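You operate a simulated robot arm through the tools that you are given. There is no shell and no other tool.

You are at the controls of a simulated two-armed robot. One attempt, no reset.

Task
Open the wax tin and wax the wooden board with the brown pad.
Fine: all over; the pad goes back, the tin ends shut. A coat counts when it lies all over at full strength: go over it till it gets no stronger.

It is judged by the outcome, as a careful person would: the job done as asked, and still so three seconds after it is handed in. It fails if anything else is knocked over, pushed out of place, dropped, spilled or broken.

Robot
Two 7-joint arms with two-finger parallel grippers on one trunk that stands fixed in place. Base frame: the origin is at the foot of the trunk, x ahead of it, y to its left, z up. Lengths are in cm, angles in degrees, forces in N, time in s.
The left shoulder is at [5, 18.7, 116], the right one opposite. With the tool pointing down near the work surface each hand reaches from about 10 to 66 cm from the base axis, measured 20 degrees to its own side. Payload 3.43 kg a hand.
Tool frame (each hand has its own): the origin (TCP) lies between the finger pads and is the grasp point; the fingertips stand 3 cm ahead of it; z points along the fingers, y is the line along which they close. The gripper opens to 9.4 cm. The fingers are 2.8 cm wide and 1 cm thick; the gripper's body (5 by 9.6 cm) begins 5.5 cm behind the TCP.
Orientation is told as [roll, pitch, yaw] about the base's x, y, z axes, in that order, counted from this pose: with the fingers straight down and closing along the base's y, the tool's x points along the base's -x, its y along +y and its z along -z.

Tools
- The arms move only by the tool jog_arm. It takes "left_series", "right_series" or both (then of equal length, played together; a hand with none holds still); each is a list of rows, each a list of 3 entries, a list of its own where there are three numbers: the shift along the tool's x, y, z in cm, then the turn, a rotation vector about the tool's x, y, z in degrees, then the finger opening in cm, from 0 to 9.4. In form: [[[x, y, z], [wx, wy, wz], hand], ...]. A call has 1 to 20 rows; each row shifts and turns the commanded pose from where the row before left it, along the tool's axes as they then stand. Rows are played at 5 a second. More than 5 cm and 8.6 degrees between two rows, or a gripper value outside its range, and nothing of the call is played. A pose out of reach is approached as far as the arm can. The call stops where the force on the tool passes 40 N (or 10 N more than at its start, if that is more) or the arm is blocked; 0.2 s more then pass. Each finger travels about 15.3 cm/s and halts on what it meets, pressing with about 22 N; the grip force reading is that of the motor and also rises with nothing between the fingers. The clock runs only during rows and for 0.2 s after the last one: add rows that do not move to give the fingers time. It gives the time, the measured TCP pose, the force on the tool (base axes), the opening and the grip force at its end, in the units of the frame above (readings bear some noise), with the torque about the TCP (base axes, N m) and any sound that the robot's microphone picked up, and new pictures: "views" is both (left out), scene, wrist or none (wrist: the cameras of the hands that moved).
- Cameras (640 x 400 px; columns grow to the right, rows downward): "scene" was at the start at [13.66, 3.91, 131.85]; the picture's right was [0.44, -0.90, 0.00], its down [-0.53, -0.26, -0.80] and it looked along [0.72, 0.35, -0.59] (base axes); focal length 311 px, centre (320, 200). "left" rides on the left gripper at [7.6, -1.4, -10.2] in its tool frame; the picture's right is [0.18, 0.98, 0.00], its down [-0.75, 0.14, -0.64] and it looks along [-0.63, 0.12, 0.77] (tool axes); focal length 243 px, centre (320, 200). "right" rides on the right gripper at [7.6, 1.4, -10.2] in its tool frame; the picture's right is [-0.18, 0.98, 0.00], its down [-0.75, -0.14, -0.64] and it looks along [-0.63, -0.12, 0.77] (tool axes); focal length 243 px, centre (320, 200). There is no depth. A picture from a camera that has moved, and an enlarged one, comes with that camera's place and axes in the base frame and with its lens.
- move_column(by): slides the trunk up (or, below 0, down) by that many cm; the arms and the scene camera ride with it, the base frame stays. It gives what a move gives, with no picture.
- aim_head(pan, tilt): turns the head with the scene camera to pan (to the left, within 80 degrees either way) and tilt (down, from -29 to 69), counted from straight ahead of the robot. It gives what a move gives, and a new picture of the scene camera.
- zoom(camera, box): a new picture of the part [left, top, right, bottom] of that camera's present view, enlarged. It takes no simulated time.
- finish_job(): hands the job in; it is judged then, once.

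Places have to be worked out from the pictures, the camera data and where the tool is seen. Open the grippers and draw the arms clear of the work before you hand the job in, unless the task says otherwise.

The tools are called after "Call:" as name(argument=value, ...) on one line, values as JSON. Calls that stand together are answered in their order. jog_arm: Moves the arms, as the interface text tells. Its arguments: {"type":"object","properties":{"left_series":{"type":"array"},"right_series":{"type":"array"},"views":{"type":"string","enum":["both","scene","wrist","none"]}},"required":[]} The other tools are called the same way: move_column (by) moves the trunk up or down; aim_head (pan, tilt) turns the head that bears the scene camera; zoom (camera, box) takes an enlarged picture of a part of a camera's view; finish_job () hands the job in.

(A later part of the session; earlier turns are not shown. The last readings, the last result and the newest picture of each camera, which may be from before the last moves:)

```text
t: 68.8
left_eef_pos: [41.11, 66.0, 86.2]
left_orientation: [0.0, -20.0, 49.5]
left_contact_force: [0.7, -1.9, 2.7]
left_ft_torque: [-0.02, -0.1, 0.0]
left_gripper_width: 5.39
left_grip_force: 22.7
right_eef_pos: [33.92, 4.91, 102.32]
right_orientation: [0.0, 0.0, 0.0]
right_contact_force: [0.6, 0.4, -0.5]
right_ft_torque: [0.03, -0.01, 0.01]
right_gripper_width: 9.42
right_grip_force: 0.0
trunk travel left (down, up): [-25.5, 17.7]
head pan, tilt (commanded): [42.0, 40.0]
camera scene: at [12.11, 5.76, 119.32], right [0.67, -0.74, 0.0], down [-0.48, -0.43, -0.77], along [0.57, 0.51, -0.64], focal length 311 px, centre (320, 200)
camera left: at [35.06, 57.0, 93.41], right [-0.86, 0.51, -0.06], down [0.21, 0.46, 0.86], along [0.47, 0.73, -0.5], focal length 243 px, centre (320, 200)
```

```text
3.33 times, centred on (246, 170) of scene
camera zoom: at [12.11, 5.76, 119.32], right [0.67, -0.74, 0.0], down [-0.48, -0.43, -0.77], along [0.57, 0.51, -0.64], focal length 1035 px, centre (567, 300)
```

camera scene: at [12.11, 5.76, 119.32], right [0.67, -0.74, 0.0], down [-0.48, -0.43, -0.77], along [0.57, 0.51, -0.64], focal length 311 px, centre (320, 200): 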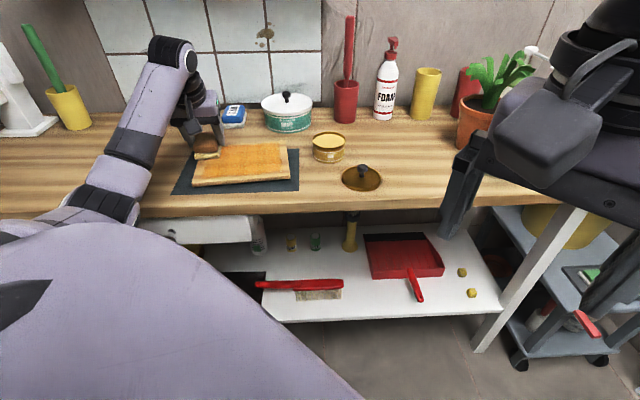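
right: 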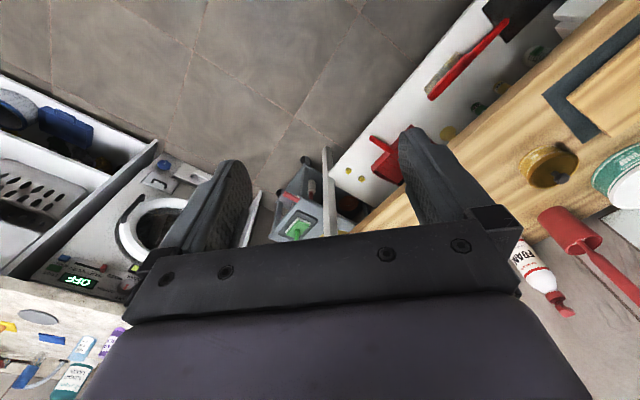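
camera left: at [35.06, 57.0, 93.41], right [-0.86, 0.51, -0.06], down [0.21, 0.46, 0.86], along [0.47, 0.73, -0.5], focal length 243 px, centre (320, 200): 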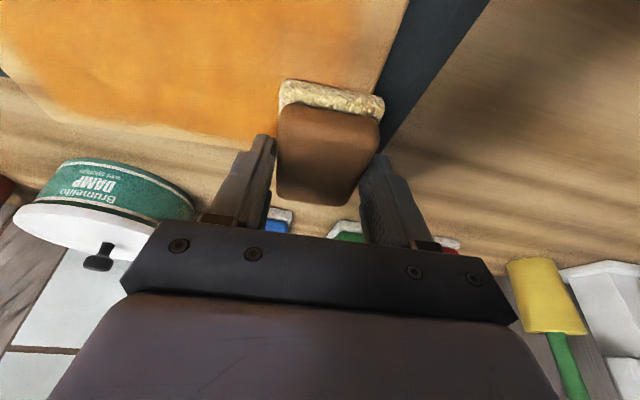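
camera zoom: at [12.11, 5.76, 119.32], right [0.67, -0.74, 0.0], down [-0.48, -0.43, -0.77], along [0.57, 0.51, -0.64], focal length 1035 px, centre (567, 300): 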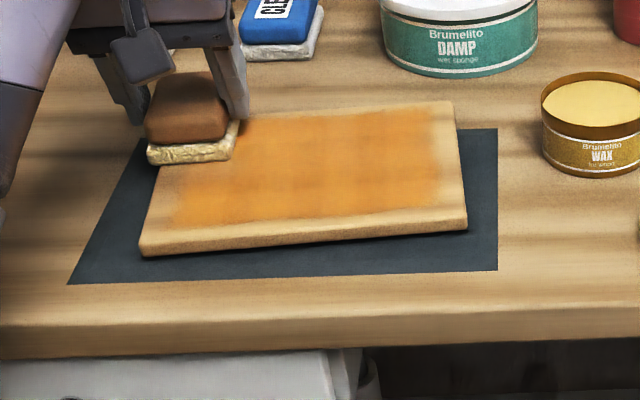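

The whole surface now shows orange, though fainter and ragged toward the far edge, and the fleece looks paler. Let me look more closely at the far edge before reloading.

Call:
zoom(camera="left", box=[0, 0, 300, 188])

Call:
zoom(camera="scene", box=[185, 130, 305, 205])

```text
2.13 times, centred on (150, 94) of left
camera zoom: at [35.06, 57.0, 93.41], right [-0.86, 0.51, -0.06], down [0.21, 0.46, 0.86], along [0.47, 0.73, -0.5], focal length 516 px, centre (682, 426)
```

zoom: 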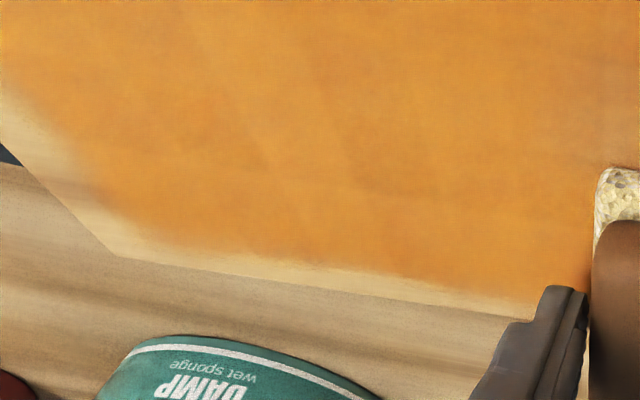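

```text
5.33 times, centred on (245, 168) of scene
camera zoom: at [12.11, 5.76, 119.32], right [0.67, -0.74, 0.0], down [-0.48, -0.43, -0.77], along [0.57, 0.51, -0.64], focal length 1657 px, centre (720, 373)
```

zoom: 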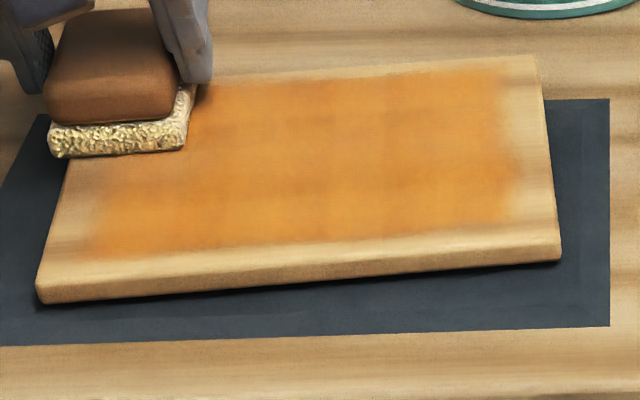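

The middle is well coated, with soft margins of about 1.5 cm at the near and side edges and 1 cm at the far edge. I'll reload the pad with wax, then go round the perimeter to see whether those margins take more; lifting and flying to the tin now.

Call:
jog_arm(left_series=[[[-0.34, 0, -0.94], [0, 0, 0], 3], [[-0.684, 0, -1.88], [0, 0, 0], 3], [[-0.684, 0, -1.88], [0, 0, 0], 3], [[-0.684, 0, -1.88], [0, 0, 0], 3], [[0.226, -3.45, -0.082], [0, 0, 0], 3], [[0.226, -3.45, -0.082], [0, 0, 0], 3], [[0.226, -3.45, -0.082], [0, 0, 0], 3], [[0.226, -3.45, -0.082], [0, 0, 0], 3], [[0.226, -3.45, -0.082], [0, 0, 0], 3], [[0.226, -3.45, -0.082], [0, 0, 0], 3], [[0.226, -3.45, -0.082], [0, 0, 0], 3], [[0.226, -3.45, -0.082], [0, 0, 0], 3], [[0, 0, 0], [0, -6.67, 0], 3], [[0, 0, 0], [0, -6.67, 0], 3], [[0, 0, 0], [0, -6.67, 0], 3], [[0, 0, 0], [0, 0, 0], 3]])

Call:
zoom(camera="left", box=[220, 0, 420, 200])

```text
t: 72.2
left_eef_pos: [60.77, 46.44, 93.17]
left_orientation: [0.0, -40.1, 49.5]
left_contact_force: [0.2, -0.8, 0.1]
left_ft_torque: [-0.01, -0.01, 0.01]
left_gripper_width: 5.38
left_grip_force: 22.6
right_eef_pos: [33.85, 4.93, 102.41]
right_orientation: [0.0, -0.1, 0.0]
right_contact_force: [0.1, 0.0, 0.3]
right_ft_torque: [0.02, -0.03, -0.01]
right_gripper_width: 9.4
right_grip_force: 0.0
trunk travel left (down, up): [-25.5, 17.7]
head pan, tilt (commanded): [42.0, 40.0]
camera scene: at [12.12, 5.8, 119.32], right [0.67, -0.74, 0.0], down [-0.48, -0.43, -0.77], along [0.57, 0.51, -0.64], focal length 311 px, centre (320, 200)
camera left: at [53.72, 36.21, 96.29], right [-0.84, 0.53, -0.12], down [0.0, 0.22, 0.98], along [0.54, 0.82, -0.18], focal length 243 px, centre (320, 200)
```

scene: 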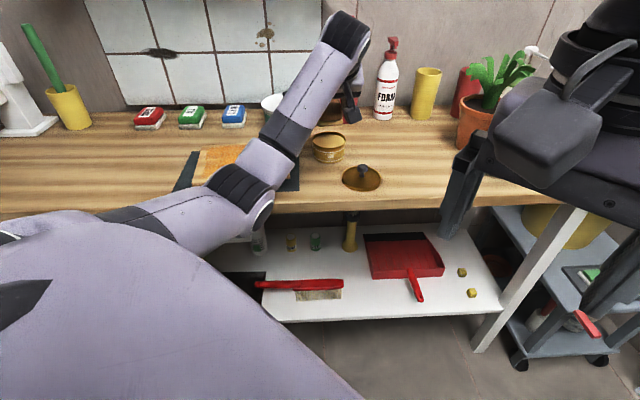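
left: 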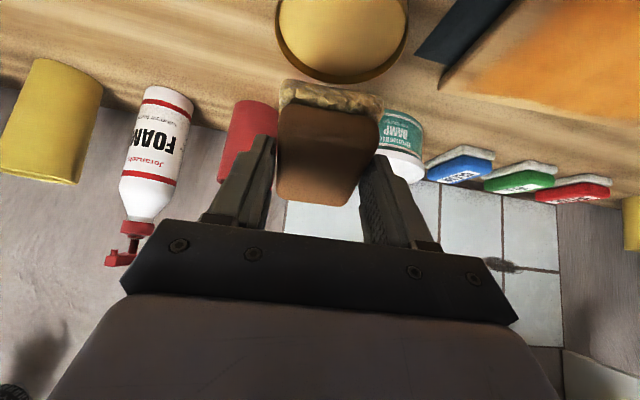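

```text
2.00 times, centred on (320, 100) of left
camera zoom: at [53.72, 36.21, 96.29], right [-0.84, 0.53, -0.12], down [0.0, 0.22, 0.98], along [0.54, 0.82, -0.18], focal length 485 px, centre (320, 400)
```

zoom: 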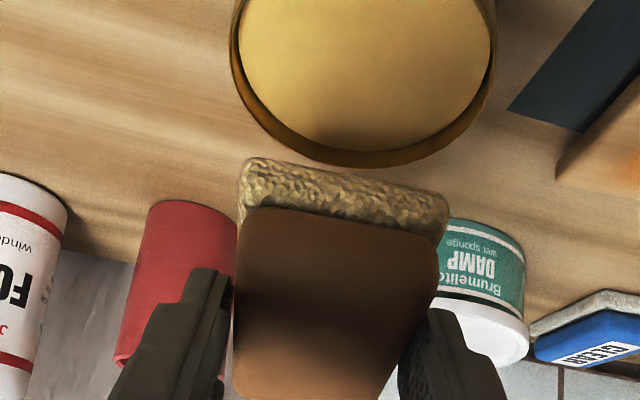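

The pad is above the tin again. The fleece's near edge looks slightly shifted against earlier pictures, so I'll compare using the same zoom box as before to check for slip.

Call:
zoom(camera="left", box=[220, 20, 420, 220])

```text
2.00 times, centred on (320, 120) of left
camera zoom: at [53.72, 36.21, 96.29], right [-0.84, 0.53, -0.12], down [0.0, 0.22, 0.98], along [0.54, 0.82, -0.18], focal length 485 px, centre (320, 360)
```

zoom: 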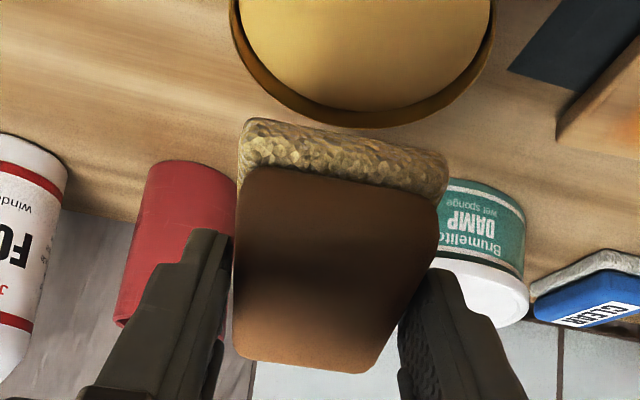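

The pad has shifted at most about 1 mm in the grip, which is fine. Lowering the near edge into the wax again.

Call:
jog_arm(left_series=[[[0.643, 0.1, 0.766], [0, 0, 0], 3], [[0.643, 0, 0.766], [0, 0, 0], 3], [[0.643, 0, 0.766], [0, 0, 0], 3], [[0.643, 0, 0.766], [0, 0, 0], 3], [[0.129, 0, 0.153], [0, 0, 0], 3], [[0.097, 0, 0.115], [0, 0, 0], 3], [[0.097, 0, 0.115], [0, 0, 0], 3], [[0, 0, 0], [0, 0, 0], 3]], views="wrist")

Call:
zoom(camera="left", box=[220, 20, 420, 220])

```text
t: 74.0
left_eef_pos: [60.82, 46.52, 88.82]
left_orientation: [-0.2, -40.4, 49.5]
left_contact_force: [1.3, 2.2, 11.8]
left_ft_torque: [0.1, 0.08, 0.0]
left_gripper_width: 5.4
left_grip_force: 22.3
right_eef_pos: [33.79, 4.83, 102.42]
right_orientation: [0.1, -0.1, 0.0]
right_contact_force: [0.3, -0.2, 0.0]
right_ft_torque: [-0.01, 0.02, -0.01]
right_gripper_width: 9.4
right_grip_force: 0.1
trunk travel left (down, up): [-25.5, 17.7]
head pan, tilt (commanded): [42.0, 40.0]
camera left: at [53.63, 36.19, 91.81], right [-0.84, 0.53, -0.12], down [-0.01, 0.21, 0.98], along [0.55, 0.82, -0.18], focal length 243 px, centre (320, 200)
```

left: 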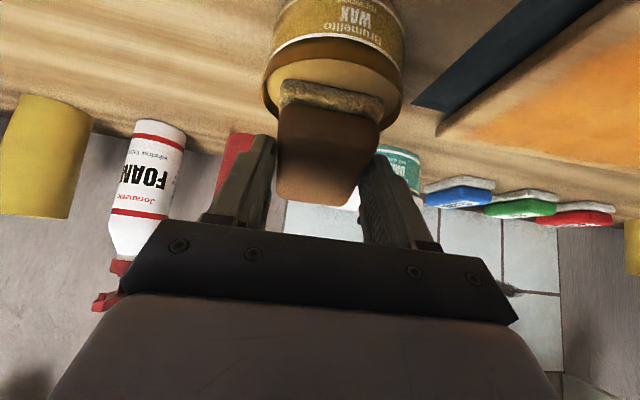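

```text
2.00 times, centred on (320, 120) of left
camera zoom: at [53.63, 36.19, 91.81], right [-0.84, 0.53, -0.12], down [-0.01, 0.21, 0.98], along [0.55, 0.82, -0.18], focal length 485 px, centre (320, 360)
```

zoom: 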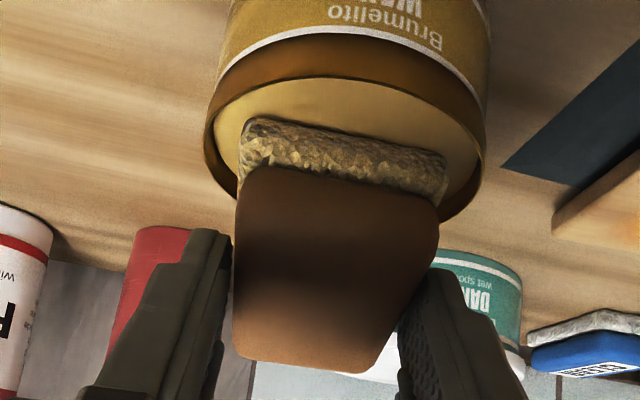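

Contact is at 11.8 N, but the fleece doesn't look clearly recharged. I'll press about 1 mm more and hold a moment.

Call:
jog_arm(left_series=[[[0.097, 0, 0.115], [0, 0, 0], 3], [[0, 0, 0], [0, 0, 0], 3], [[0, 0, 0], [0, 0, 0], 3]], views="none")

Call:
zoom(camera="left", box=[220, 20, 420, 220])

```text
t: 74.8
left_eef_pos: [60.86, 46.55, 88.92]
left_orientation: [-0.2, -40.4, 49.6]
left_contact_force: [4.1, 2.5, 18.7]
left_ft_torque: [0.02, 0.03, -0.05]
left_gripper_width: 5.38
left_grip_force: 21.7
right_eef_pos: [33.67, 4.66, 102.45]
right_orientation: [0.1, -0.1, 0.0]
right_contact_force: [-0.6, -0.2, -0.3]
right_ft_torque: [0.01, -0.02, -0.01]
right_gripper_width: 9.41
right_grip_force: 0.1
trunk travel left (down, up): [-25.5, 17.7]
head pan, tilt (commanded): [42.0, 40.0]
```

```text
2.00 times, centred on (320, 120) of left
camera zoom: at [53.6, 36.17, 91.78], right [-0.84, 0.53, -0.12], down [-0.01, 0.21, 0.98], along [0.55, 0.82, -0.18], focal length 485 px, centre (320, 360)
```

zoom: 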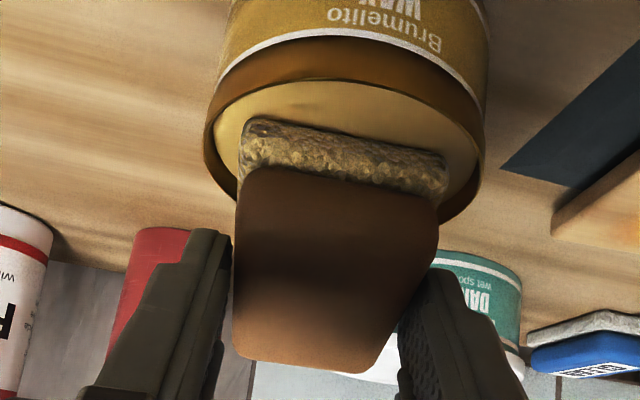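

18.7 N and the fleece looks a richer gold. Lifting out to check its colour in the light.

Call:
jog_arm(left_series=[[[-0.193, 0, -0.23], [0, 0, 0], 3], [[-0.32, 0, -0.383], [0, 0, 0], 3], [[-0.643, 0, -0.766], [0, 0, 0], 3], [[-0.643, 0, -0.766], [0, 0, 0], 3], [[-0.643, 0, -0.766], [0, 0, 0], 3], [[-0.643, 0, -0.766], [0, 0, 0], 3], [[0, 0, 0], [0, 6.67, 0], 3], [[0, 0, 0], [0, 6.67, 0], 3], [[0, 0, 0], [0, 6.66, 0], 3], [[0, 0, 0], [0, 0, 0], 3]], views="both")

Call:
zoom(camera="left", box=[220, 20, 420, 220])

Call:
zoom(camera="scene", box=[185, 110, 345, 210])

```text
t: 77.0
left_eef_pos: [61.12, 46.46, 93.34]
left_orientation: [0.0, -19.9, 49.5]
left_contact_force: [-0.8, -0.1, -0.7]
left_ft_torque: [0.0, 0.02, 0.01]
left_gripper_width: 5.39
left_grip_force: 22.5
right_eef_pos: [33.75, 4.85, 102.37]
right_orientation: [0.0, 0.1, -0.1]
right_contact_force: [-0.7, -1.0, -0.2]
right_ft_torque: [0.02, -0.01, -0.01]
right_gripper_width: 9.41
right_grip_force: 0.1
trunk travel left (down, up): [-25.5, 17.7]
head pan, tilt (commanded): [42.0, 40.0]
camera scene: at [12.12, 5.8, 119.31], right [0.67, -0.74, 0.0], down [-0.48, -0.43, -0.77], along [0.57, 0.51, -0.64], focal length 311 px, centre (320, 200)
camera left: at [54.97, 37.52, 100.47], right [-0.86, 0.51, -0.06], down [0.21, 0.46, 0.86], along [0.47, 0.73, -0.51], focal length 243 px, centre (320, 200)
```

scene: 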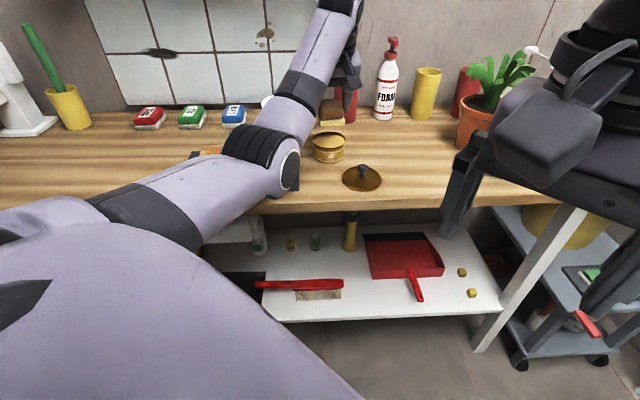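
left: 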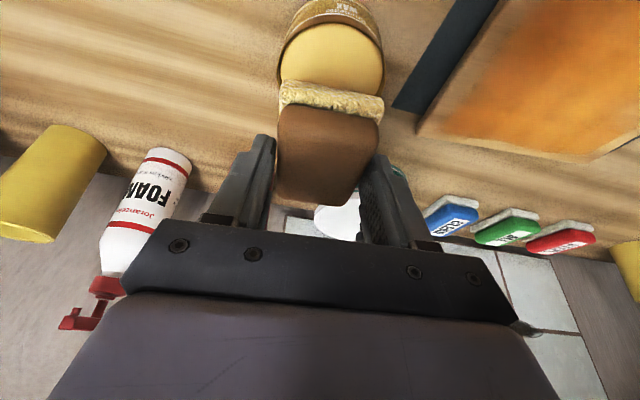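

```text
2.00 times, centred on (320, 120) of left
camera zoom: at [54.97, 37.52, 100.47], right [-0.86, 0.51, -0.06], down [0.21, 0.46, 0.86], along [0.47, 0.73, -0.51], focal length 485 px, centre (320, 360)
```

zoom: 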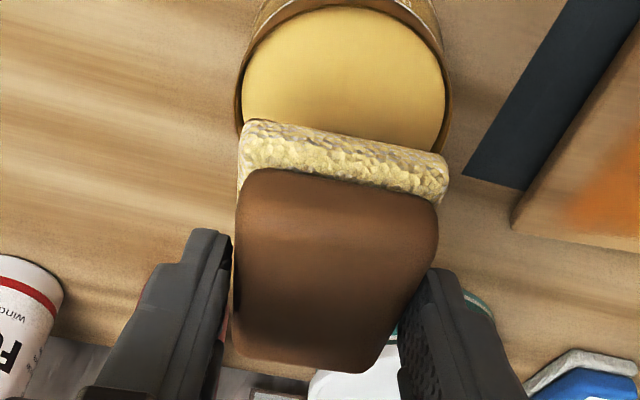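

```text
4.00 times, centred on (265, 160) of scene
camera zoom: at [12.12, 5.8, 119.31], right [0.67, -0.74, 0.0], down [-0.48, -0.43, -0.77], along [0.57, 0.51, -0.64], focal length 1242 px, centre (540, 360)
```

zoom: 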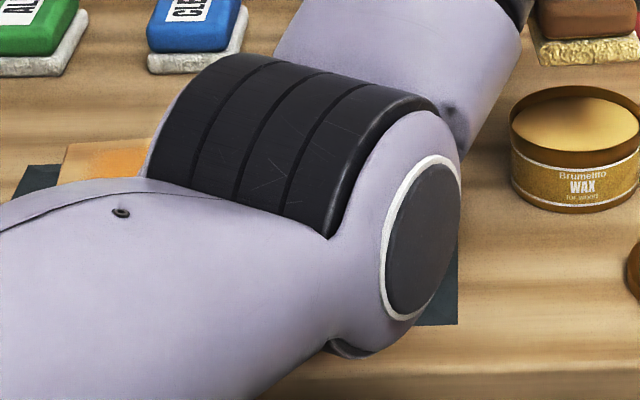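

The fleece is yellow with wax again. I'll go to the far-right corner of the board with the pad overhanging the edges, then work down the right edge and along the near edge.

Call:
jog_arm(left_series=[[[-0.517, 2.9, 0.188], [0, 0, 0], 3], [[-0.517, 2.9, 0.188], [0, 0, 0], 3], [[-0.517, 2.9, 0.188], [0, 0, 0], 3], [[-0.517, 2.9, 0.188], [0, 0, 0], 3], [[0.73, 0, 2.0], [0, 0, 0], 3], [[0.73, 0, 2.0], [0, 0, 0], 3], [[0.73, 0, 2.0], [0, 0, 0], 3], [[0.085, 0, 0.235], [0, 0, 0], 3], [[0.068, 0, 0.188], [0, 0, 0], 3], [[0, 0, 0], [0, 0, 0], 3]], views="both")

```text
t: 79.2
left_eef_pos: [53.3, 55.82, 86.37]
left_orientation: [0.0, -20.0, 49.5]
left_contact_force: [0.1, -0.5, -0.6]
left_ft_torque: [-0.02, 0.0, 0.03]
left_gripper_width: 5.41
left_grip_force: 22.0
right_eef_pos: [33.82, 4.79, 102.46]
right_orientation: [0.1, 0.0, 0.0]
right_contact_force: [0.2, 1.1, 0.2]
right_ft_torque: [0.03, 0.02, 0.0]
right_gripper_width: 9.42
right_grip_force: 0.1
trunk travel left (down, up): [-25.5, 17.7]
head pan, tilt (commanded): [42.0, 40.0]
camera scene: at [12.12, 5.8, 119.31], right [0.67, -0.74, 0.0], down [-0.48, -0.43, -0.77], along [0.57, 0.51, -0.64], focal length 311 px, centre (320, 200)
camera left: at [47.36, 46.8, 93.57], right [-0.86, 0.51, -0.06], down [0.21, 0.46, 0.86], along [0.47, 0.73, -0.5], focal length 243 px, centre (320, 200)
```

scene: 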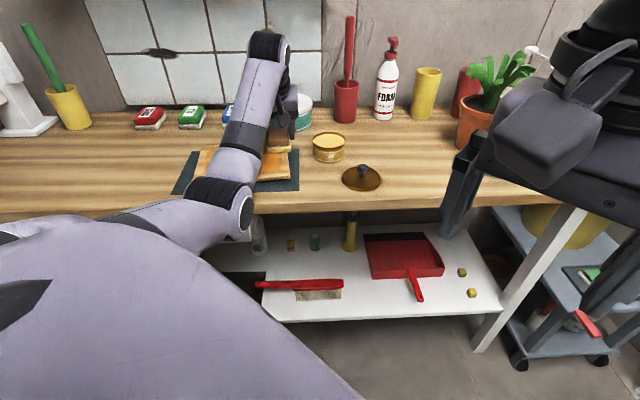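
left: 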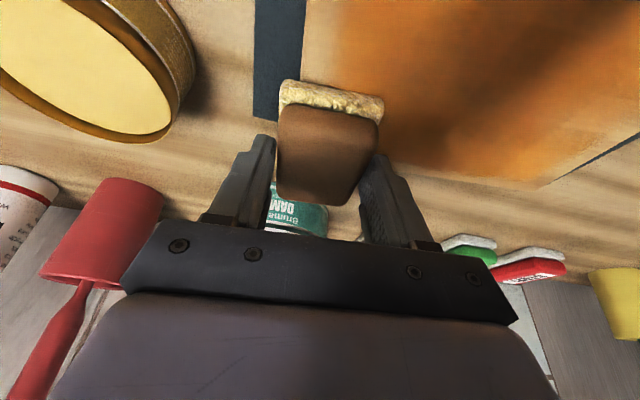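

Just above the surface. I'll press lightly and wipe along the right edge toward the near side.

Call:
jog_arm(left_series=[[[0.068, 0, 0.188], [0, 0, 0], 3], [[0.034, 0, 0.094], [0, 0, 0], 3], [[0, -0.4, 0], [0, 0, 0], 3], [[1.316, 0, -0.479], [0, 0, 0], 3], [[1.316, 0, -0.479], [0, 0, 0], 3], [[1.316, 0, -0.479], [0, 0, 0], 3]], views="none")

Call:
jog_arm(left_series=[[[1.316, 0, -0.479], [0, 0, 0], 3], [[1.316, 0, -0.479], [0, 0, 0], 3], [[1.316, 0, -0.479], [0, 0, 0], 3], [[1.316, 0, -0.479], [0, 0, 0], 3], [[1.0, 0, -0.364], [0, 0, 0], 3], [[0, 0, 0], [0, 0, 0], 3]], views="both")

Call:
zoom(camera="left", box=[220, 20, 640, 220])

```text
t: 80.6
left_eef_pos: [50.84, 52.2, 86.27]
left_orientation: [0.0, -20.0, 49.5]
left_contact_force: [1.0, 2.9, 5.8]
left_ft_torque: [0.28, -0.24, 0.01]
left_gripper_width: 5.39
left_grip_force: 22.2
right_eef_pos: [33.73, 4.84, 102.39]
right_orientation: [0.0, 0.0, 0.0]
right_contact_force: [0.0, 0.3, 0.7]
right_ft_torque: [0.01, -0.01, 0.04]
right_gripper_width: 9.39
right_grip_force: 0.0
trunk travel left (down, up): [-25.5, 17.7]
head pan, tilt (commanded): [42.0, 40.0]
```

```text
t: 82.0
left_eef_pos: [46.51, 47.1, 86.3]
left_orientation: [0.0, -20.0, 49.4]
left_contact_force: [-0.6, 0.2, -0.6]
left_ft_torque: [0.0, 0.0, 0.02]
left_gripper_width: 5.42
left_grip_force: 21.9
right_eef_pos: [33.84, 4.77, 102.44]
right_orientation: [0.0, 0.0, 0.0]
right_contact_force: [0.9, -0.6, 0.2]
right_ft_torque: [-0.02, 0.0, -0.01]
right_gripper_width: 9.42
right_grip_force: 0.1
trunk travel left (down, up): [-25.5, 17.7]
head pan, tilt (commanded): [42.0, 40.0]
camera scene: at [12.12, 5.8, 119.31], right [0.67, -0.74, 0.0], down [-0.48, -0.43, -0.77], along [0.57, 0.51, -0.64], focal length 311 px, centre (320, 200)
camera left: at [40.54, 38.1, 93.45], right [-0.86, 0.51, -0.06], down [0.21, 0.46, 0.86], along [0.47, 0.73, -0.51], focal length 243 px, centre (320, 200)
```

scene: 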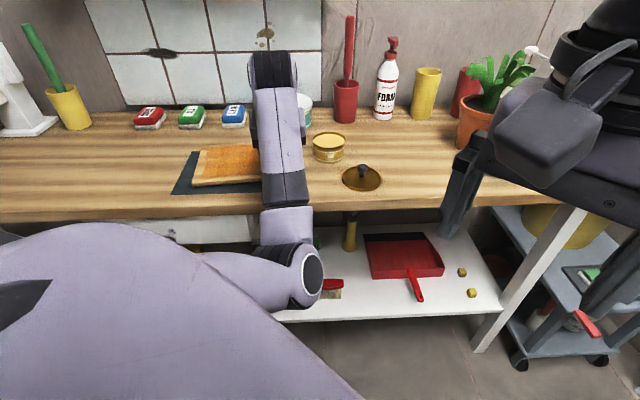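
left: 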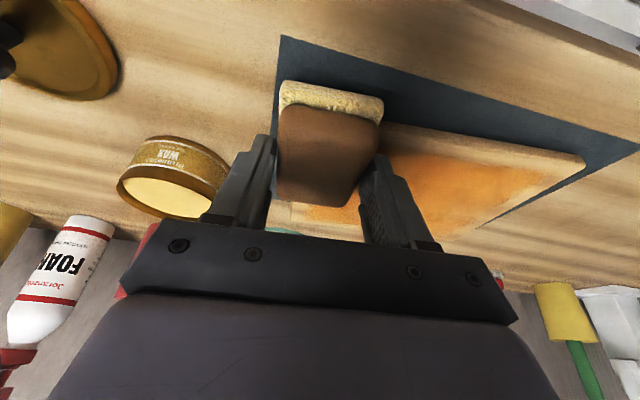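

```text
1.52 times, centred on (430, 120) of left
camera zoom: at [40.54, 38.1, 93.45], right [-0.86, 0.51, -0.06], down [0.21, 0.46, 0.86], along [0.47, 0.73, -0.51], focal length 370 px, centre (152, 322)
```

zoom: 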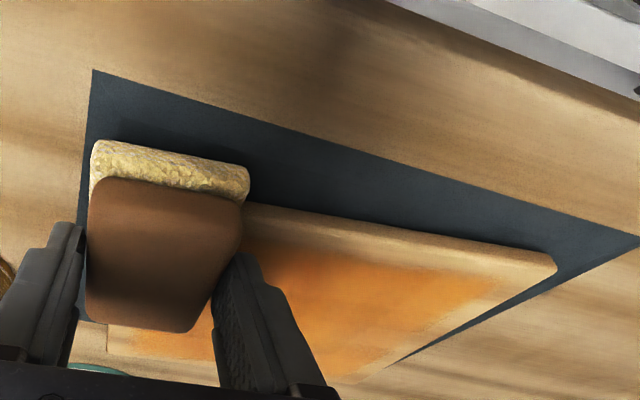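

Contact faded by the near-right corner. I'll press about 1.5 mm, add 1.5° tilt so the near part of the pad bears on the edge, and stroke left along the near edge.

Call:
jog_arm(left_series=[[[0, 0, 0], [0, -1.5, 0], 3], [[0.055, 0, 0.14], [0, 0, 0], 3], [[0.04, 0, 0.093], [0, 0, 0], 3], [[0, 0, 0], [0, 0, 0], 3]], views="none")

```text
t: 83.0
left_eef_pos: [46.55, 47.0, 86.35]
left_orientation: [-0.1, -21.9, 49.4]
left_contact_force: [-1.8, 1.2, 18.1]
left_ft_torque: [0.06, 0.21, 0.02]
left_gripper_width: 5.4
left_grip_force: 22.1
right_eef_pos: [33.63, 4.78, 102.4]
right_orientation: [0.1, -0.1, 0.1]
right_contact_force: [0.6, -0.4, 0.2]
right_ft_torque: [-0.03, -0.02, 0.0]
right_gripper_width: 9.41
right_grip_force: 0.0
trunk travel left (down, up): [-25.5, 17.7]
head pan, tilt (commanded): [42.0, 40.0]
```

18 N is more than needed. I'll ease off 1.5 mm and stroke left.

Call:
jog_arm(left_series=[[[-0.055, 0, -0.14], [0, 0, 0], 3], [[0, 1.36, 0], [0, 0, 0], 3], [[0, 1.36, 0], [0, 0, 0], 3], [[0, 1.36, 0], [0, 0, 0], 3], [[0, 1.36, 0], [0, 0, 0], 3], [[0, 1.36, 0], [0, 0, 0], 3]], views="wrist")

Call:
zoom(camera="left", box=[60, 0, 480, 220])

```text
t: 84.4
left_eef_pos: [41.16, 51.38, 86.36]
left_orientation: [0.0, -21.7, 49.5]
left_contact_force: [6.4, -5.8, 19.0]
left_ft_torque: [-0.36, -0.32, 0.01]
left_gripper_width: 5.41
left_grip_force: 22.2
right_eef_pos: [33.78, 4.72, 102.43]
right_orientation: [0.1, -0.1, 0.2]
right_contact_force: [-1.1, 0.9, 0.6]
right_ft_torque: [0.0, 0.03, 0.01]
right_gripper_width: 9.4
right_grip_force: 0.0
trunk travel left (down, up): [-25.5, 17.7]
head pan, tilt (commanded): [42.0, 40.0]
camera left: at [35.08, 42.29, 93.05], right [-0.86, 0.51, -0.07], down [0.19, 0.44, 0.88], along [0.48, 0.74, -0.48], focal length 243 px, centre (320, 200)
```

left: 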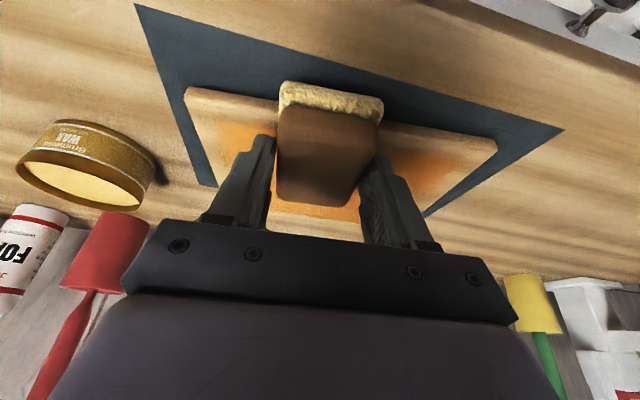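

```text
1.52 times, centred on (270, 110) of left
camera zoom: at [35.08, 42.29, 93.05], right [-0.86, 0.51, -0.07], down [0.19, 0.44, 0.88], along [0.48, 0.74, -0.48], focal length 370 px, centre (396, 337)
```

zoom: 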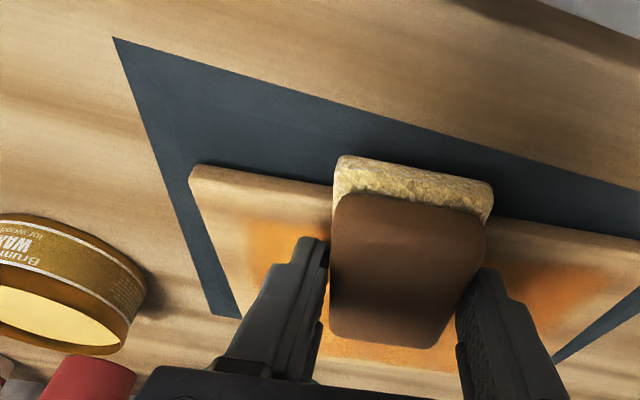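

The near 1.5 cm strip still takes no colour even with the pad pressed right over it, so it's evidently outside the coat area. I'll return to 20° tilt and continue with full overlapping passes: finish left, then a pass back at q≈4.5.

Call:
jog_arm(left_series=[[[-0.055, 0, -0.14], [0, 1.5, 0], 3], [[0, 1.36, 0], [0, 0, 0], 3], [[0, 1.36, 0], [0, 0, 0], 3], [[0, 1.36, 0], [0, 0, 0], 3], [[0, 1.36, 0], [0, 0, 0], 3], [[0, 1.36, 0], [0, 0, 0], 3], [[0, 1.36, 0], [0, 0, 0], 3], [[0, 1.0, 0], [0, 0, 0], 3]], views="none")

```text
t: 86.2
left_eef_pos: [34.4, 57.5, 86.15]
left_orientation: [0.1, -20.1, 49.4]
left_contact_force: [4.9, -2.9, 13.8]
left_ft_torque: [-0.2, -0.24, -0.05]
left_gripper_width: 5.37
left_grip_force: 21.9
right_eef_pos: [33.89, 4.75, 102.4]
right_orientation: [0.1, 0.0, -0.1]
right_contact_force: [-0.3, 0.3, -0.2]
right_ft_torque: [0.0, 0.0, 0.02]
right_gripper_width: 9.4
right_grip_force: 0.1
trunk travel left (down, up): [-25.5, 17.7]
head pan, tilt (commanded): [42.0, 40.0]
```

Now over to the left edge, up to q≈4.5, and a full pass to the right.

Call:
jog_arm(left_series=[[[-0.02, 0.6, -0.056], [0, 0, 0], 3], [[-1.0, 0.5, 0.365], [0, 0, 0], 3], [[-1.0, 0, 0.365], [0, 0, 0], 3], [[-1.0, 0, 0.365], [0, 0, 0], 3], [[0, -1.4, 0], [0, 0, 0], 3], [[0, -1.4, 0], [0, 0, 0], 3], [[0, -1.4, 0], [0, 0, 0], 3], [[0, -1.4, 0], [0, 0, 0], 3], [[0, -1.4, 0], [0, 0, 0], 3], [[0, -1.4, 0], [0, 0, 0], 3]], views="wrist")

Call:
jog_arm(left_series=[[[0, -1.4, 0], [0, 0, 0], 3], [[0, -1.4, 0], [0, 0, 0], 3], [[0, -1.4, 0], [0, 0, 0], 3], [[0, -1.4, 0], [0, 0, 0], 3], [[0, -1.4, 0], [0, 0, 0], 3], [[0, -1.0, 0], [0, 0, 0], 3], [[0, 0, 0], [0, 0, 0], 3]], views="wrist")

```text
t: 88.4
left_eef_pos: [42.16, 55.16, 86.27]
left_orientation: [0.1, -20.1, 49.5]
left_contact_force: [0.2, -0.3, 0.0]
left_ft_torque: [0.02, 0.01, 0.0]
left_gripper_width: 5.38
left_grip_force: 21.9
right_eef_pos: [33.87, 4.79, 102.39]
right_orientation: [0.0, -0.1, 0.1]
right_contact_force: [1.0, 0.4, 0.1]
right_ft_torque: [-0.01, 0.01, -0.01]
right_gripper_width: 9.38
right_grip_force: 0.0
trunk travel left (down, up): [-25.5, 17.7]
head pan, tilt (commanded): [42.0, 40.0]
camera left: at [36.09, 46.23, 93.48], right [-0.86, 0.51, -0.06], down [0.21, 0.46, 0.86], along [0.47, 0.73, -0.5], focal length 243 px, centre (320, 200)
```

left: 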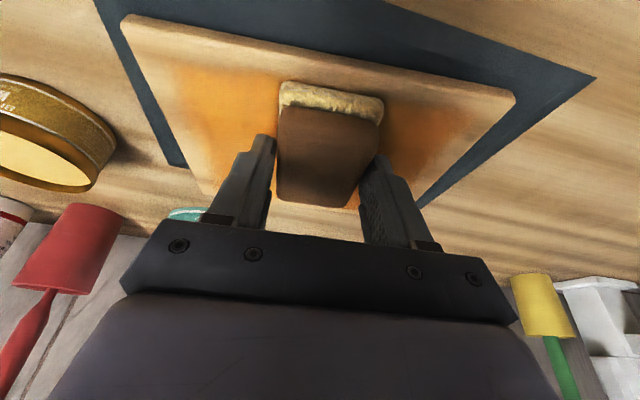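

```text
t: 90.0
left_eef_pos: [48.16, 50.02, 86.23]
left_orientation: [0.0, -19.9, 49.5]
left_contact_force: [-0.6, 0.5, 0.3]
left_ft_torque: [-0.01, 0.01, 0.0]
left_gripper_width: 5.36
left_grip_force: 22.3
right_eef_pos: [33.73, 4.83, 102.46]
right_orientation: [0.0, -0.1, 0.1]
right_contact_force: [-0.8, 0.2, -0.1]
right_ft_torque: [-0.02, 0.01, 0.01]
right_gripper_width: 9.39
right_grip_force: 0.0
trunk travel left (down, up): [-25.5, 17.7]
head pan, tilt (commanded): [42.0, 40.0]
camera left: at [42.3, 41.07, 93.42], right [-0.86, 0.51, -0.06], down [0.21, 0.46, 0.86], along [0.47, 0.73, -0.5], focal length 243 px, centre (320, 200)
```

left: 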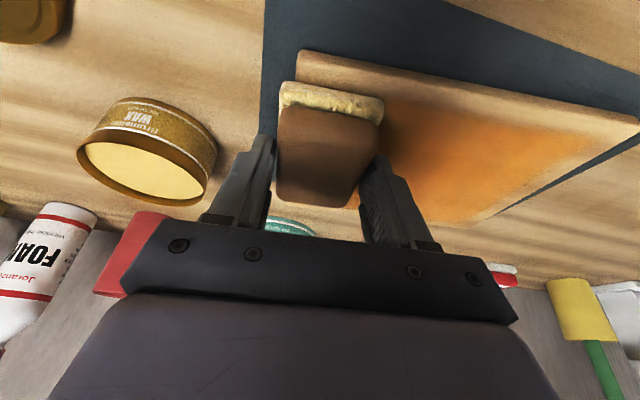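

That pass had lost contact (0 N at z≈86.25); the pad has settled slightly higher in the grip. I'll press down until there's light force, then repeat the pass back to the left.

Call:
jog_arm(left_series=[[[0.051, 0, 0.141], [0, 0, 0], 3], [[0.034, 0, 0.094], [0, 0, 0], 3], [[0, 0, 0], [0, 0, 0], 3]], views="none")

```text
t: 90.8
left_eef_pos: [48.22, 50.12, 86.17]
left_orientation: [0.0, -20.2, 49.5]
left_contact_force: [0.7, -3.1, 5.8]
left_ft_torque: [-0.24, 0.21, 0.04]
left_gripper_width: 5.36
left_grip_force: 22.1
right_eef_pos: [33.86, 4.88, 102.37]
right_orientation: [0.2, -0.1, -0.1]
right_contact_force: [-0.7, 0.9, 0.5]
right_ft_torque: [-0.04, 0.0, -0.04]
right_gripper_width: 9.38
right_grip_force: 0.1
trunk travel left (down, up): [-25.5, 17.7]
head pan, tilt (commanded): [42.0, 40.0]
```

5.8 N is good. Stroking left at q≈4.6 with a touch more pressure.

Call:
jog_arm(left_series=[[[0.02, 0, 0.056], [0, 0, 0], 3], [[0, 1.36, 0], [0, 0, 0], 3], [[0, 1.36, 0], [0, 0, 0], 3], [[0, 1.36, 0], [0, 0, 0], 3], [[0, 1.36, 0], [0, 0, 0], 3], [[0, 1.36, 0], [0, 0, 0], 3], [[0, 1.36, 0], [0, 0, 0], 3]], views="wrist")

Call:
jog_arm(left_series=[[[0, 1.36, 0], [0, 0, 0], 3], [[0, 1.36, 0], [0, 0, 0], 3], [[0, 1.36, 0], [0, 0, 0], 3], [[0, 1.36, 0], [0, 0, 0], 3], [[0, 1.36, 0], [0, 0, 0], 3], [[0, 1.36, 0], [0, 0, 0], 3], [[0, 0, 0], [0, 0, 0], 3]], views="both")

Call:
zoom(camera="scene", box=[185, 130, 305, 205])

```text
t: 92.4
left_eef_pos: [42.05, 55.34, 86.06]
left_orientation: [0.0, -20.3, 49.6]
left_contact_force: [6.9, -5.3, 20.6]
left_ft_torque: [-0.39, -0.16, 0.09]
left_gripper_width: 5.38
left_grip_force: 21.7
right_eef_pos: [33.72, 4.74, 102.48]
right_orientation: [0.2, 0.0, 0.0]
right_contact_force: [0.0, 0.8, -0.2]
right_ft_torque: [0.0, -0.02, 0.05]
right_gripper_width: 9.42
right_grip_force: 0.0
trunk travel left (down, up): [-25.5, 17.7]
head pan, tilt (commanded): [42.0, 40.0]
camera left: at [36.09, 46.2, 93.26], right [-0.86, 0.51, -0.06], down [0.21, 0.46, 0.86], along [0.47, 0.73, -0.5], focal length 243 px, centre (320, 200)
```

left: 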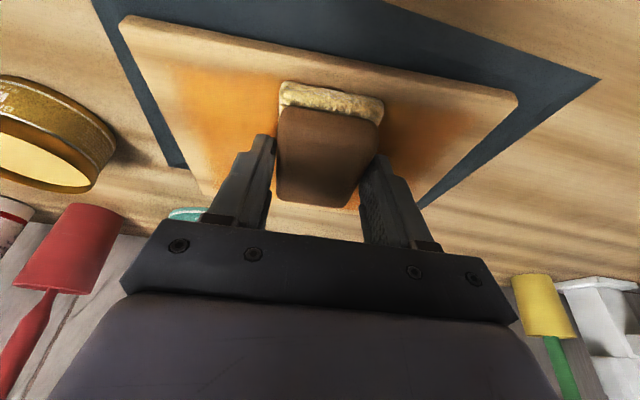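

```text
t: 94.0
left_eef_pos: [35.73, 60.57, 86.08]
left_orientation: [0.1, -20.3, 49.5]
left_contact_force: [8.3, -6.6, 24.9]
left_ft_torque: [-0.42, -0.45, -0.11]
left_gripper_width: 5.38
left_grip_force: 22.0
right_eef_pos: [33.68, 4.62, 102.36]
right_orientation: [0.2, 0.0, 0.0]
right_contact_force: [-0.3, -0.2, 0.1]
right_ft_torque: [0.01, 0.01, 0.0]
right_gripper_width: 9.4
right_grip_force: 0.0
trunk travel left (down, up): [-25.5, 17.7]
head pan, tilt (commanded): [42.0, 40.0]
camera scene: at [12.04, 5.51, 119.35], right [0.67, -0.74, 0.0], down [-0.48, -0.43, -0.77], along [0.57, 0.51, -0.64], focal length 311 px, centre (320, 200)
camera left: at [29.66, 51.37, 93.23], right [-0.86, 0.51, -0.06], down [0.21, 0.46, 0.86], along [0.47, 0.73, -0.5], focal length 243 px, centre (320, 200)
```

scene: 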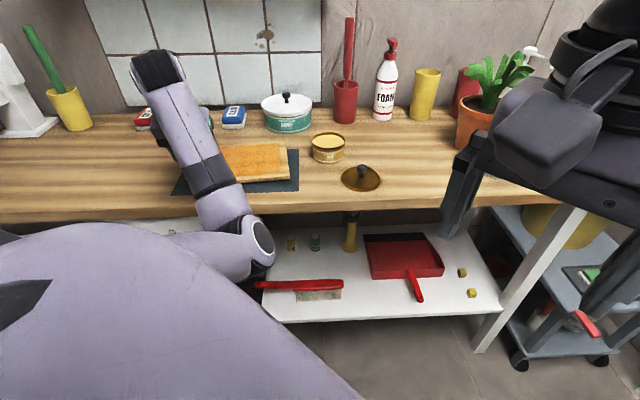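
left: 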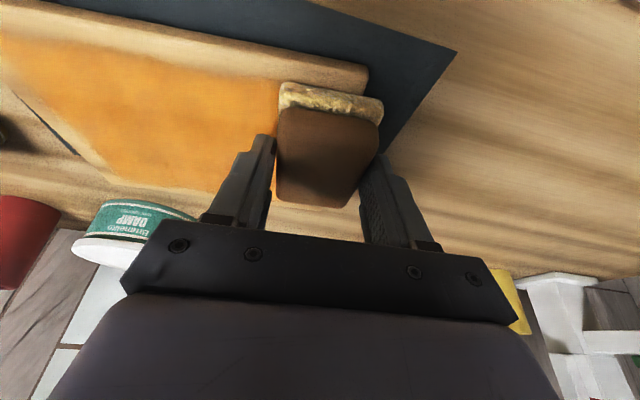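

```text
5.33 times, centred on (245, 168) of scene
camera zoom: at [12.04, 5.51, 119.35], right [0.67, -0.74, 0.0], down [-0.48, -0.43, -0.77], along [0.57, 0.51, -0.64], focal length 1657 px, centre (720, 373)
```

zoom: 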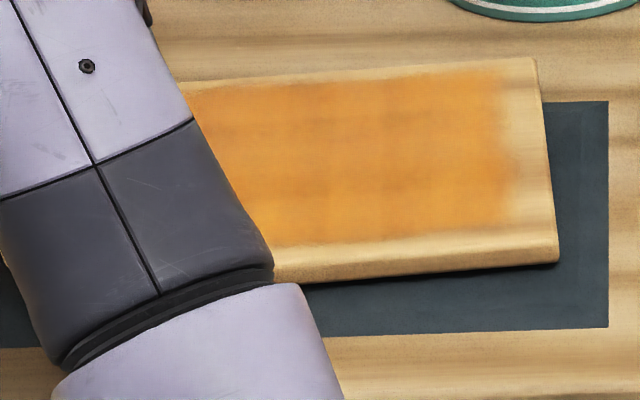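

Force climbed to 25 N, so I'll lift off now and look at the full coat from the scene camera with the arm moved aside.

Call:
jog_arm(left_series=[[[-0.17, 0, -0.47], [0, 0, 0], 3], [[-0.51, 0, -1.41], [0, 0, 0], 3], [[-0.68, 0, -1.88], [0, 0, 0], 3], [[-0.68, 2, -1.88], [0, 0, 0], 3], [[0, 4, 0], [0, 0, 0], 3], [[0, 4, 0], [0, 0, 0], 3], [[0, 0, 0], [0, 0, 0], 3]], views="both")

Call:
zoom(camera="scene", box=[185, 130, 305, 205])

Call:
zoom(camera="left", box=[0, 0, 280, 175])

```text
t: 95.6
left_eef_pos: [28.35, 67.21, 92.19]
left_orientation: [0.0, -20.0, 49.4]
left_contact_force: [0.0, -0.1, -0.8]
left_ft_torque: [-0.01, 0.02, 0.0]
left_gripper_width: 5.41
left_grip_force: 21.8
right_eef_pos: [33.81, 4.9, 102.46]
right_orientation: [0.0, -0.1, 0.0]
right_contact_force: [1.0, -0.7, -0.7]
right_ft_torque: [0.0, 0.02, -0.01]
right_gripper_width: 9.41
right_grip_force: 0.1
trunk travel left (down, up): [-25.5, 17.7]
head pan, tilt (commanded): [42.0, 40.0]
camera scene: at [12.11, 5.81, 119.32], right [0.67, -0.74, 0.0], down [-0.48, -0.43, -0.77], along [0.57, 0.51, -0.64], focal length 311 px, centre (320, 200)
camera left: at [22.4, 58.23, 99.29], right [-0.86, 0.51, -0.06], down [0.21, 0.46, 0.86], along [0.47, 0.73, -0.5], focal length 243 px, centre (320, 200)
```

scene: 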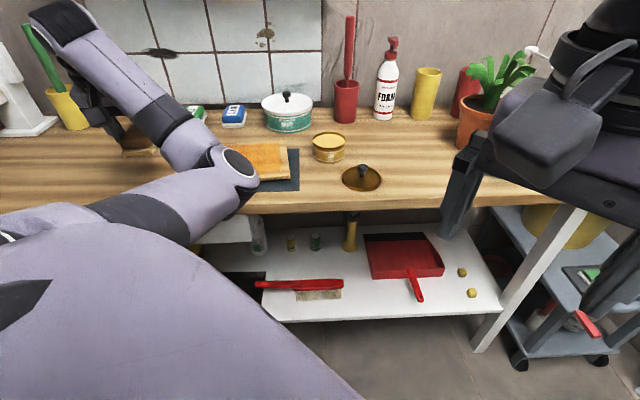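
left: 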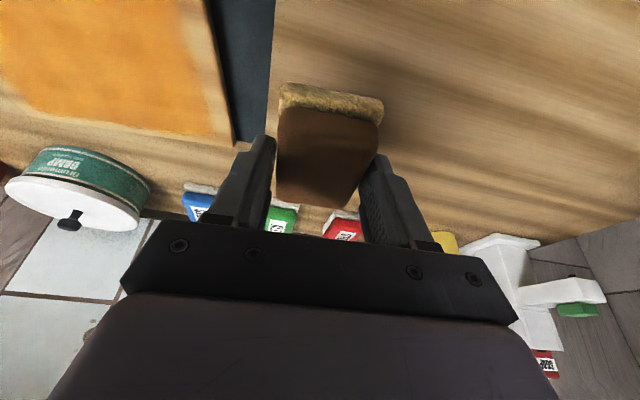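

```text
5.33 times, centred on (245, 168) of scene
camera zoom: at [12.11, 5.81, 119.32], right [0.67, -0.74, 0.0], down [-0.48, -0.43, -0.77], along [0.57, 0.51, -0.64], focal length 1657 px, centre (720, 373)
```

zoom: 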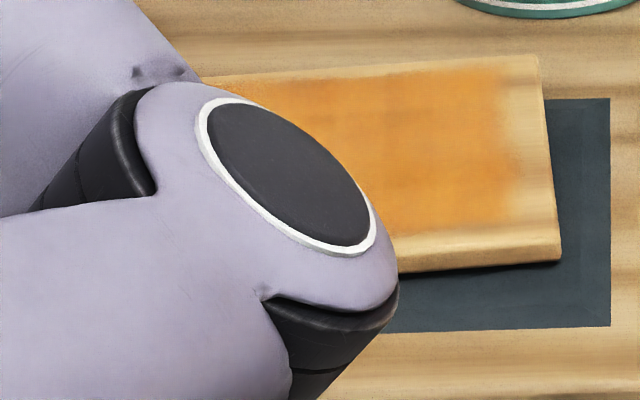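

```text
2.29 times, centred on (140, 88) of left
camera zoom: at [22.4, 58.23, 99.29], right [-0.86, 0.51, -0.06], down [0.21, 0.46, 0.86], along [0.47, 0.73, -0.5], focal length 555 px, centre (731, 457)
```

zoom: 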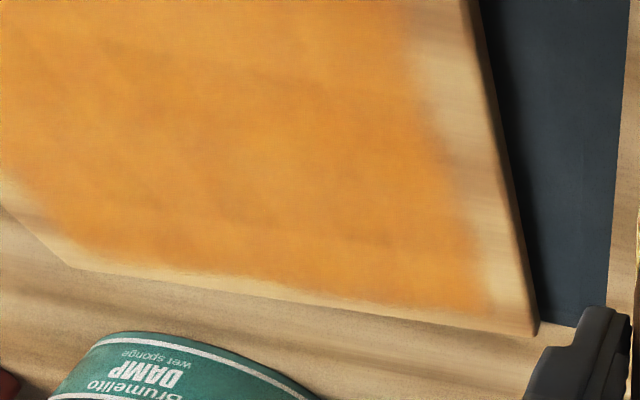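

The coat's boundary looks slightly uneven (a paler notch on the right side), and the elbow blocks the view. I'll raise the hand over the near side and bring it vertical, so the wrist camera can survey the whole board.

Call:
jog_arm(left_series=[[[-1.0, 0, -2.75], [0, 0, 0], 3], [[-1.0, 0, -2.75], [0, 0, 0], 3], [[-1.0, 0, -2.75], [0, 0, 0], 3], [[1.88, -2.9, -0.684], [0, 0, 0], 3], [[1.88, -2.9, -0.684], [0, 0, 0], 3], [[1.88, -2.9, -0.684], [0, 0, 0], 3], [[1.88, -2.9, -0.684], [0, 0, 0], 3], [[1.88, -2.9, -0.684], [0, 0, 0], 3], [[0, 0, 0], [0, 6.67, 0], 3], [[0, 0, 0], [0, 6.67, 0], 3], [[0, 0, 0], [0, 6.66, 0], 3], [[0, 0, 0], [0, 0, 0], 3]], views="both")

Call:
zoom(camera="left", box=[100, 0, 540, 200])

Call:
zoom(camera="scene", box=[185, 130, 305, 205])

```text
t: 98.2
left_eef_pos: [32.82, 50.2, 100.59]
left_orientation: [-0.1, 0.0, 49.5]
left_contact_force: [0.0, -0.5, -0.8]
left_ft_torque: [0.02, -0.01, -0.01]
left_gripper_width: 5.35
left_grip_force: 22.1
right_eef_pos: [33.88, 4.85, 102.46]
right_orientation: [0.0, 0.0, 0.0]
right_contact_force: [0.0, 0.1, -0.5]
right_ft_torque: [-0.03, 0.01, -0.05]
right_gripper_width: 9.43
right_grip_force: 0.1
trunk travel left (down, up): [-25.5, 17.7]
head pan, tilt (commanded): [42.0, 40.0]
camera scene: at [12.12, 5.8, 119.31], right [0.67, -0.74, 0.0], down [-0.48, -0.43, -0.77], along [0.57, 0.51, -0.64], focal length 311 px, centre (320, 200)
camera left: at [28.78, 43.44, 110.92], right [-0.87, 0.5, 0.0], down [0.38, 0.67, 0.64], along [0.32, 0.56, -0.77], focal length 243 px, centre (320, 200)
```

scene: 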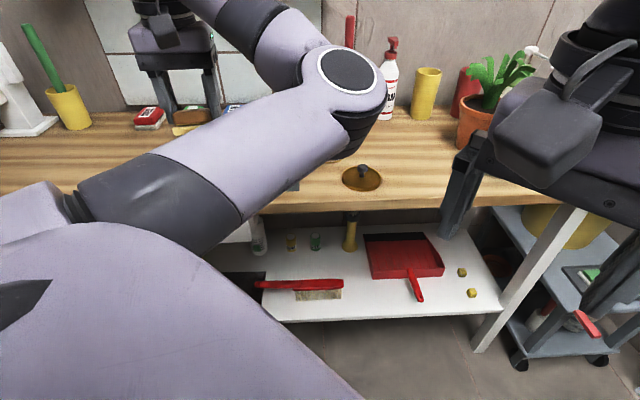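
left: 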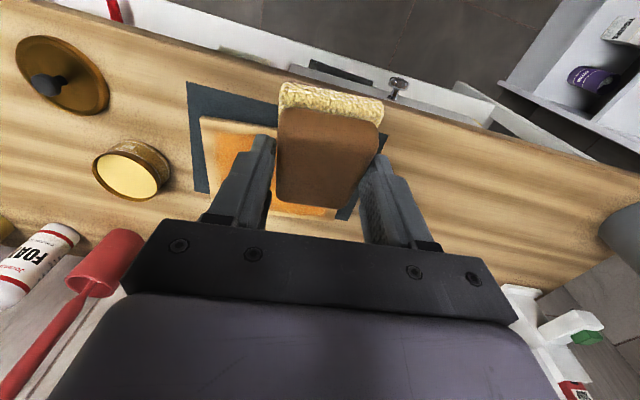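

```text
1.45 times, centred on (320, 100) of left
camera zoom: at [28.78, 43.44, 110.92], right [-0.87, 0.5, 0.0], down [0.38, 0.67, 0.64], along [0.32, 0.56, -0.77], focal length 353 px, centre (320, 346)
```

zoom: 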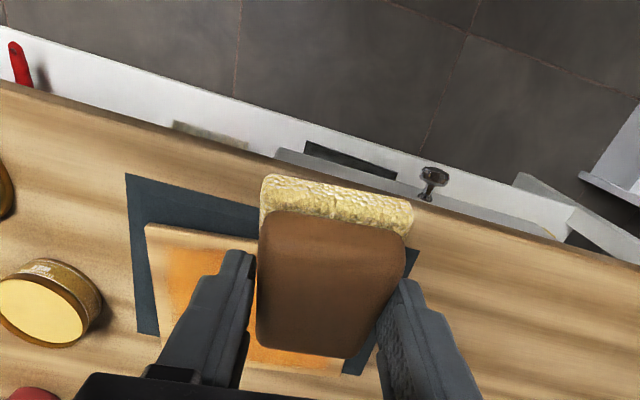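

```text
5.33 times, centred on (245, 168) of scene
camera zoom: at [12.12, 5.8, 119.31], right [0.67, -0.74, 0.0], down [-0.48, -0.43, -0.77], along [0.57, 0.51, -0.64], focal length 1657 px, centre (720, 373)
```

zoom: 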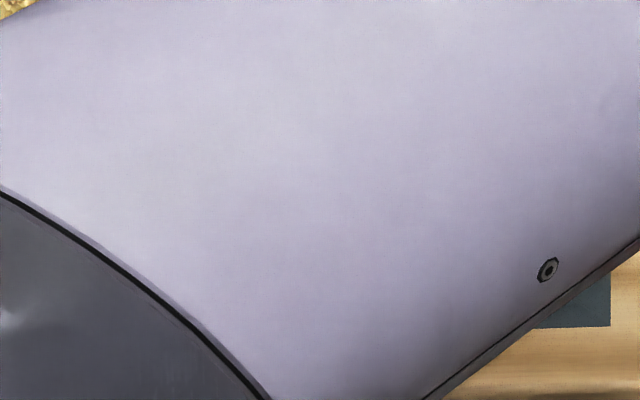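

The wrist view shows the board's right part. I'll zoom there to judge the evenness of the coat.

Call:
zoom(camera="left", box=[170, 70, 298, 210])

```text
2.86 times, centred on (234, 140) of left
camera zoom: at [28.78, 43.44, 110.92], right [-0.87, 0.5, 0.0], down [0.38, 0.67, 0.64], along [0.32, 0.56, -0.77], focal length 693 px, centre (566, 371)
```

zoom: 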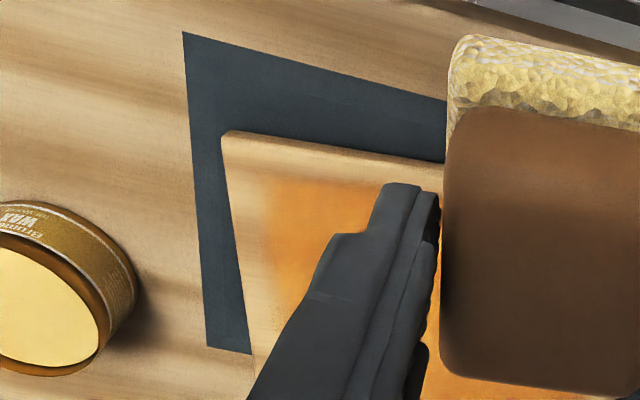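

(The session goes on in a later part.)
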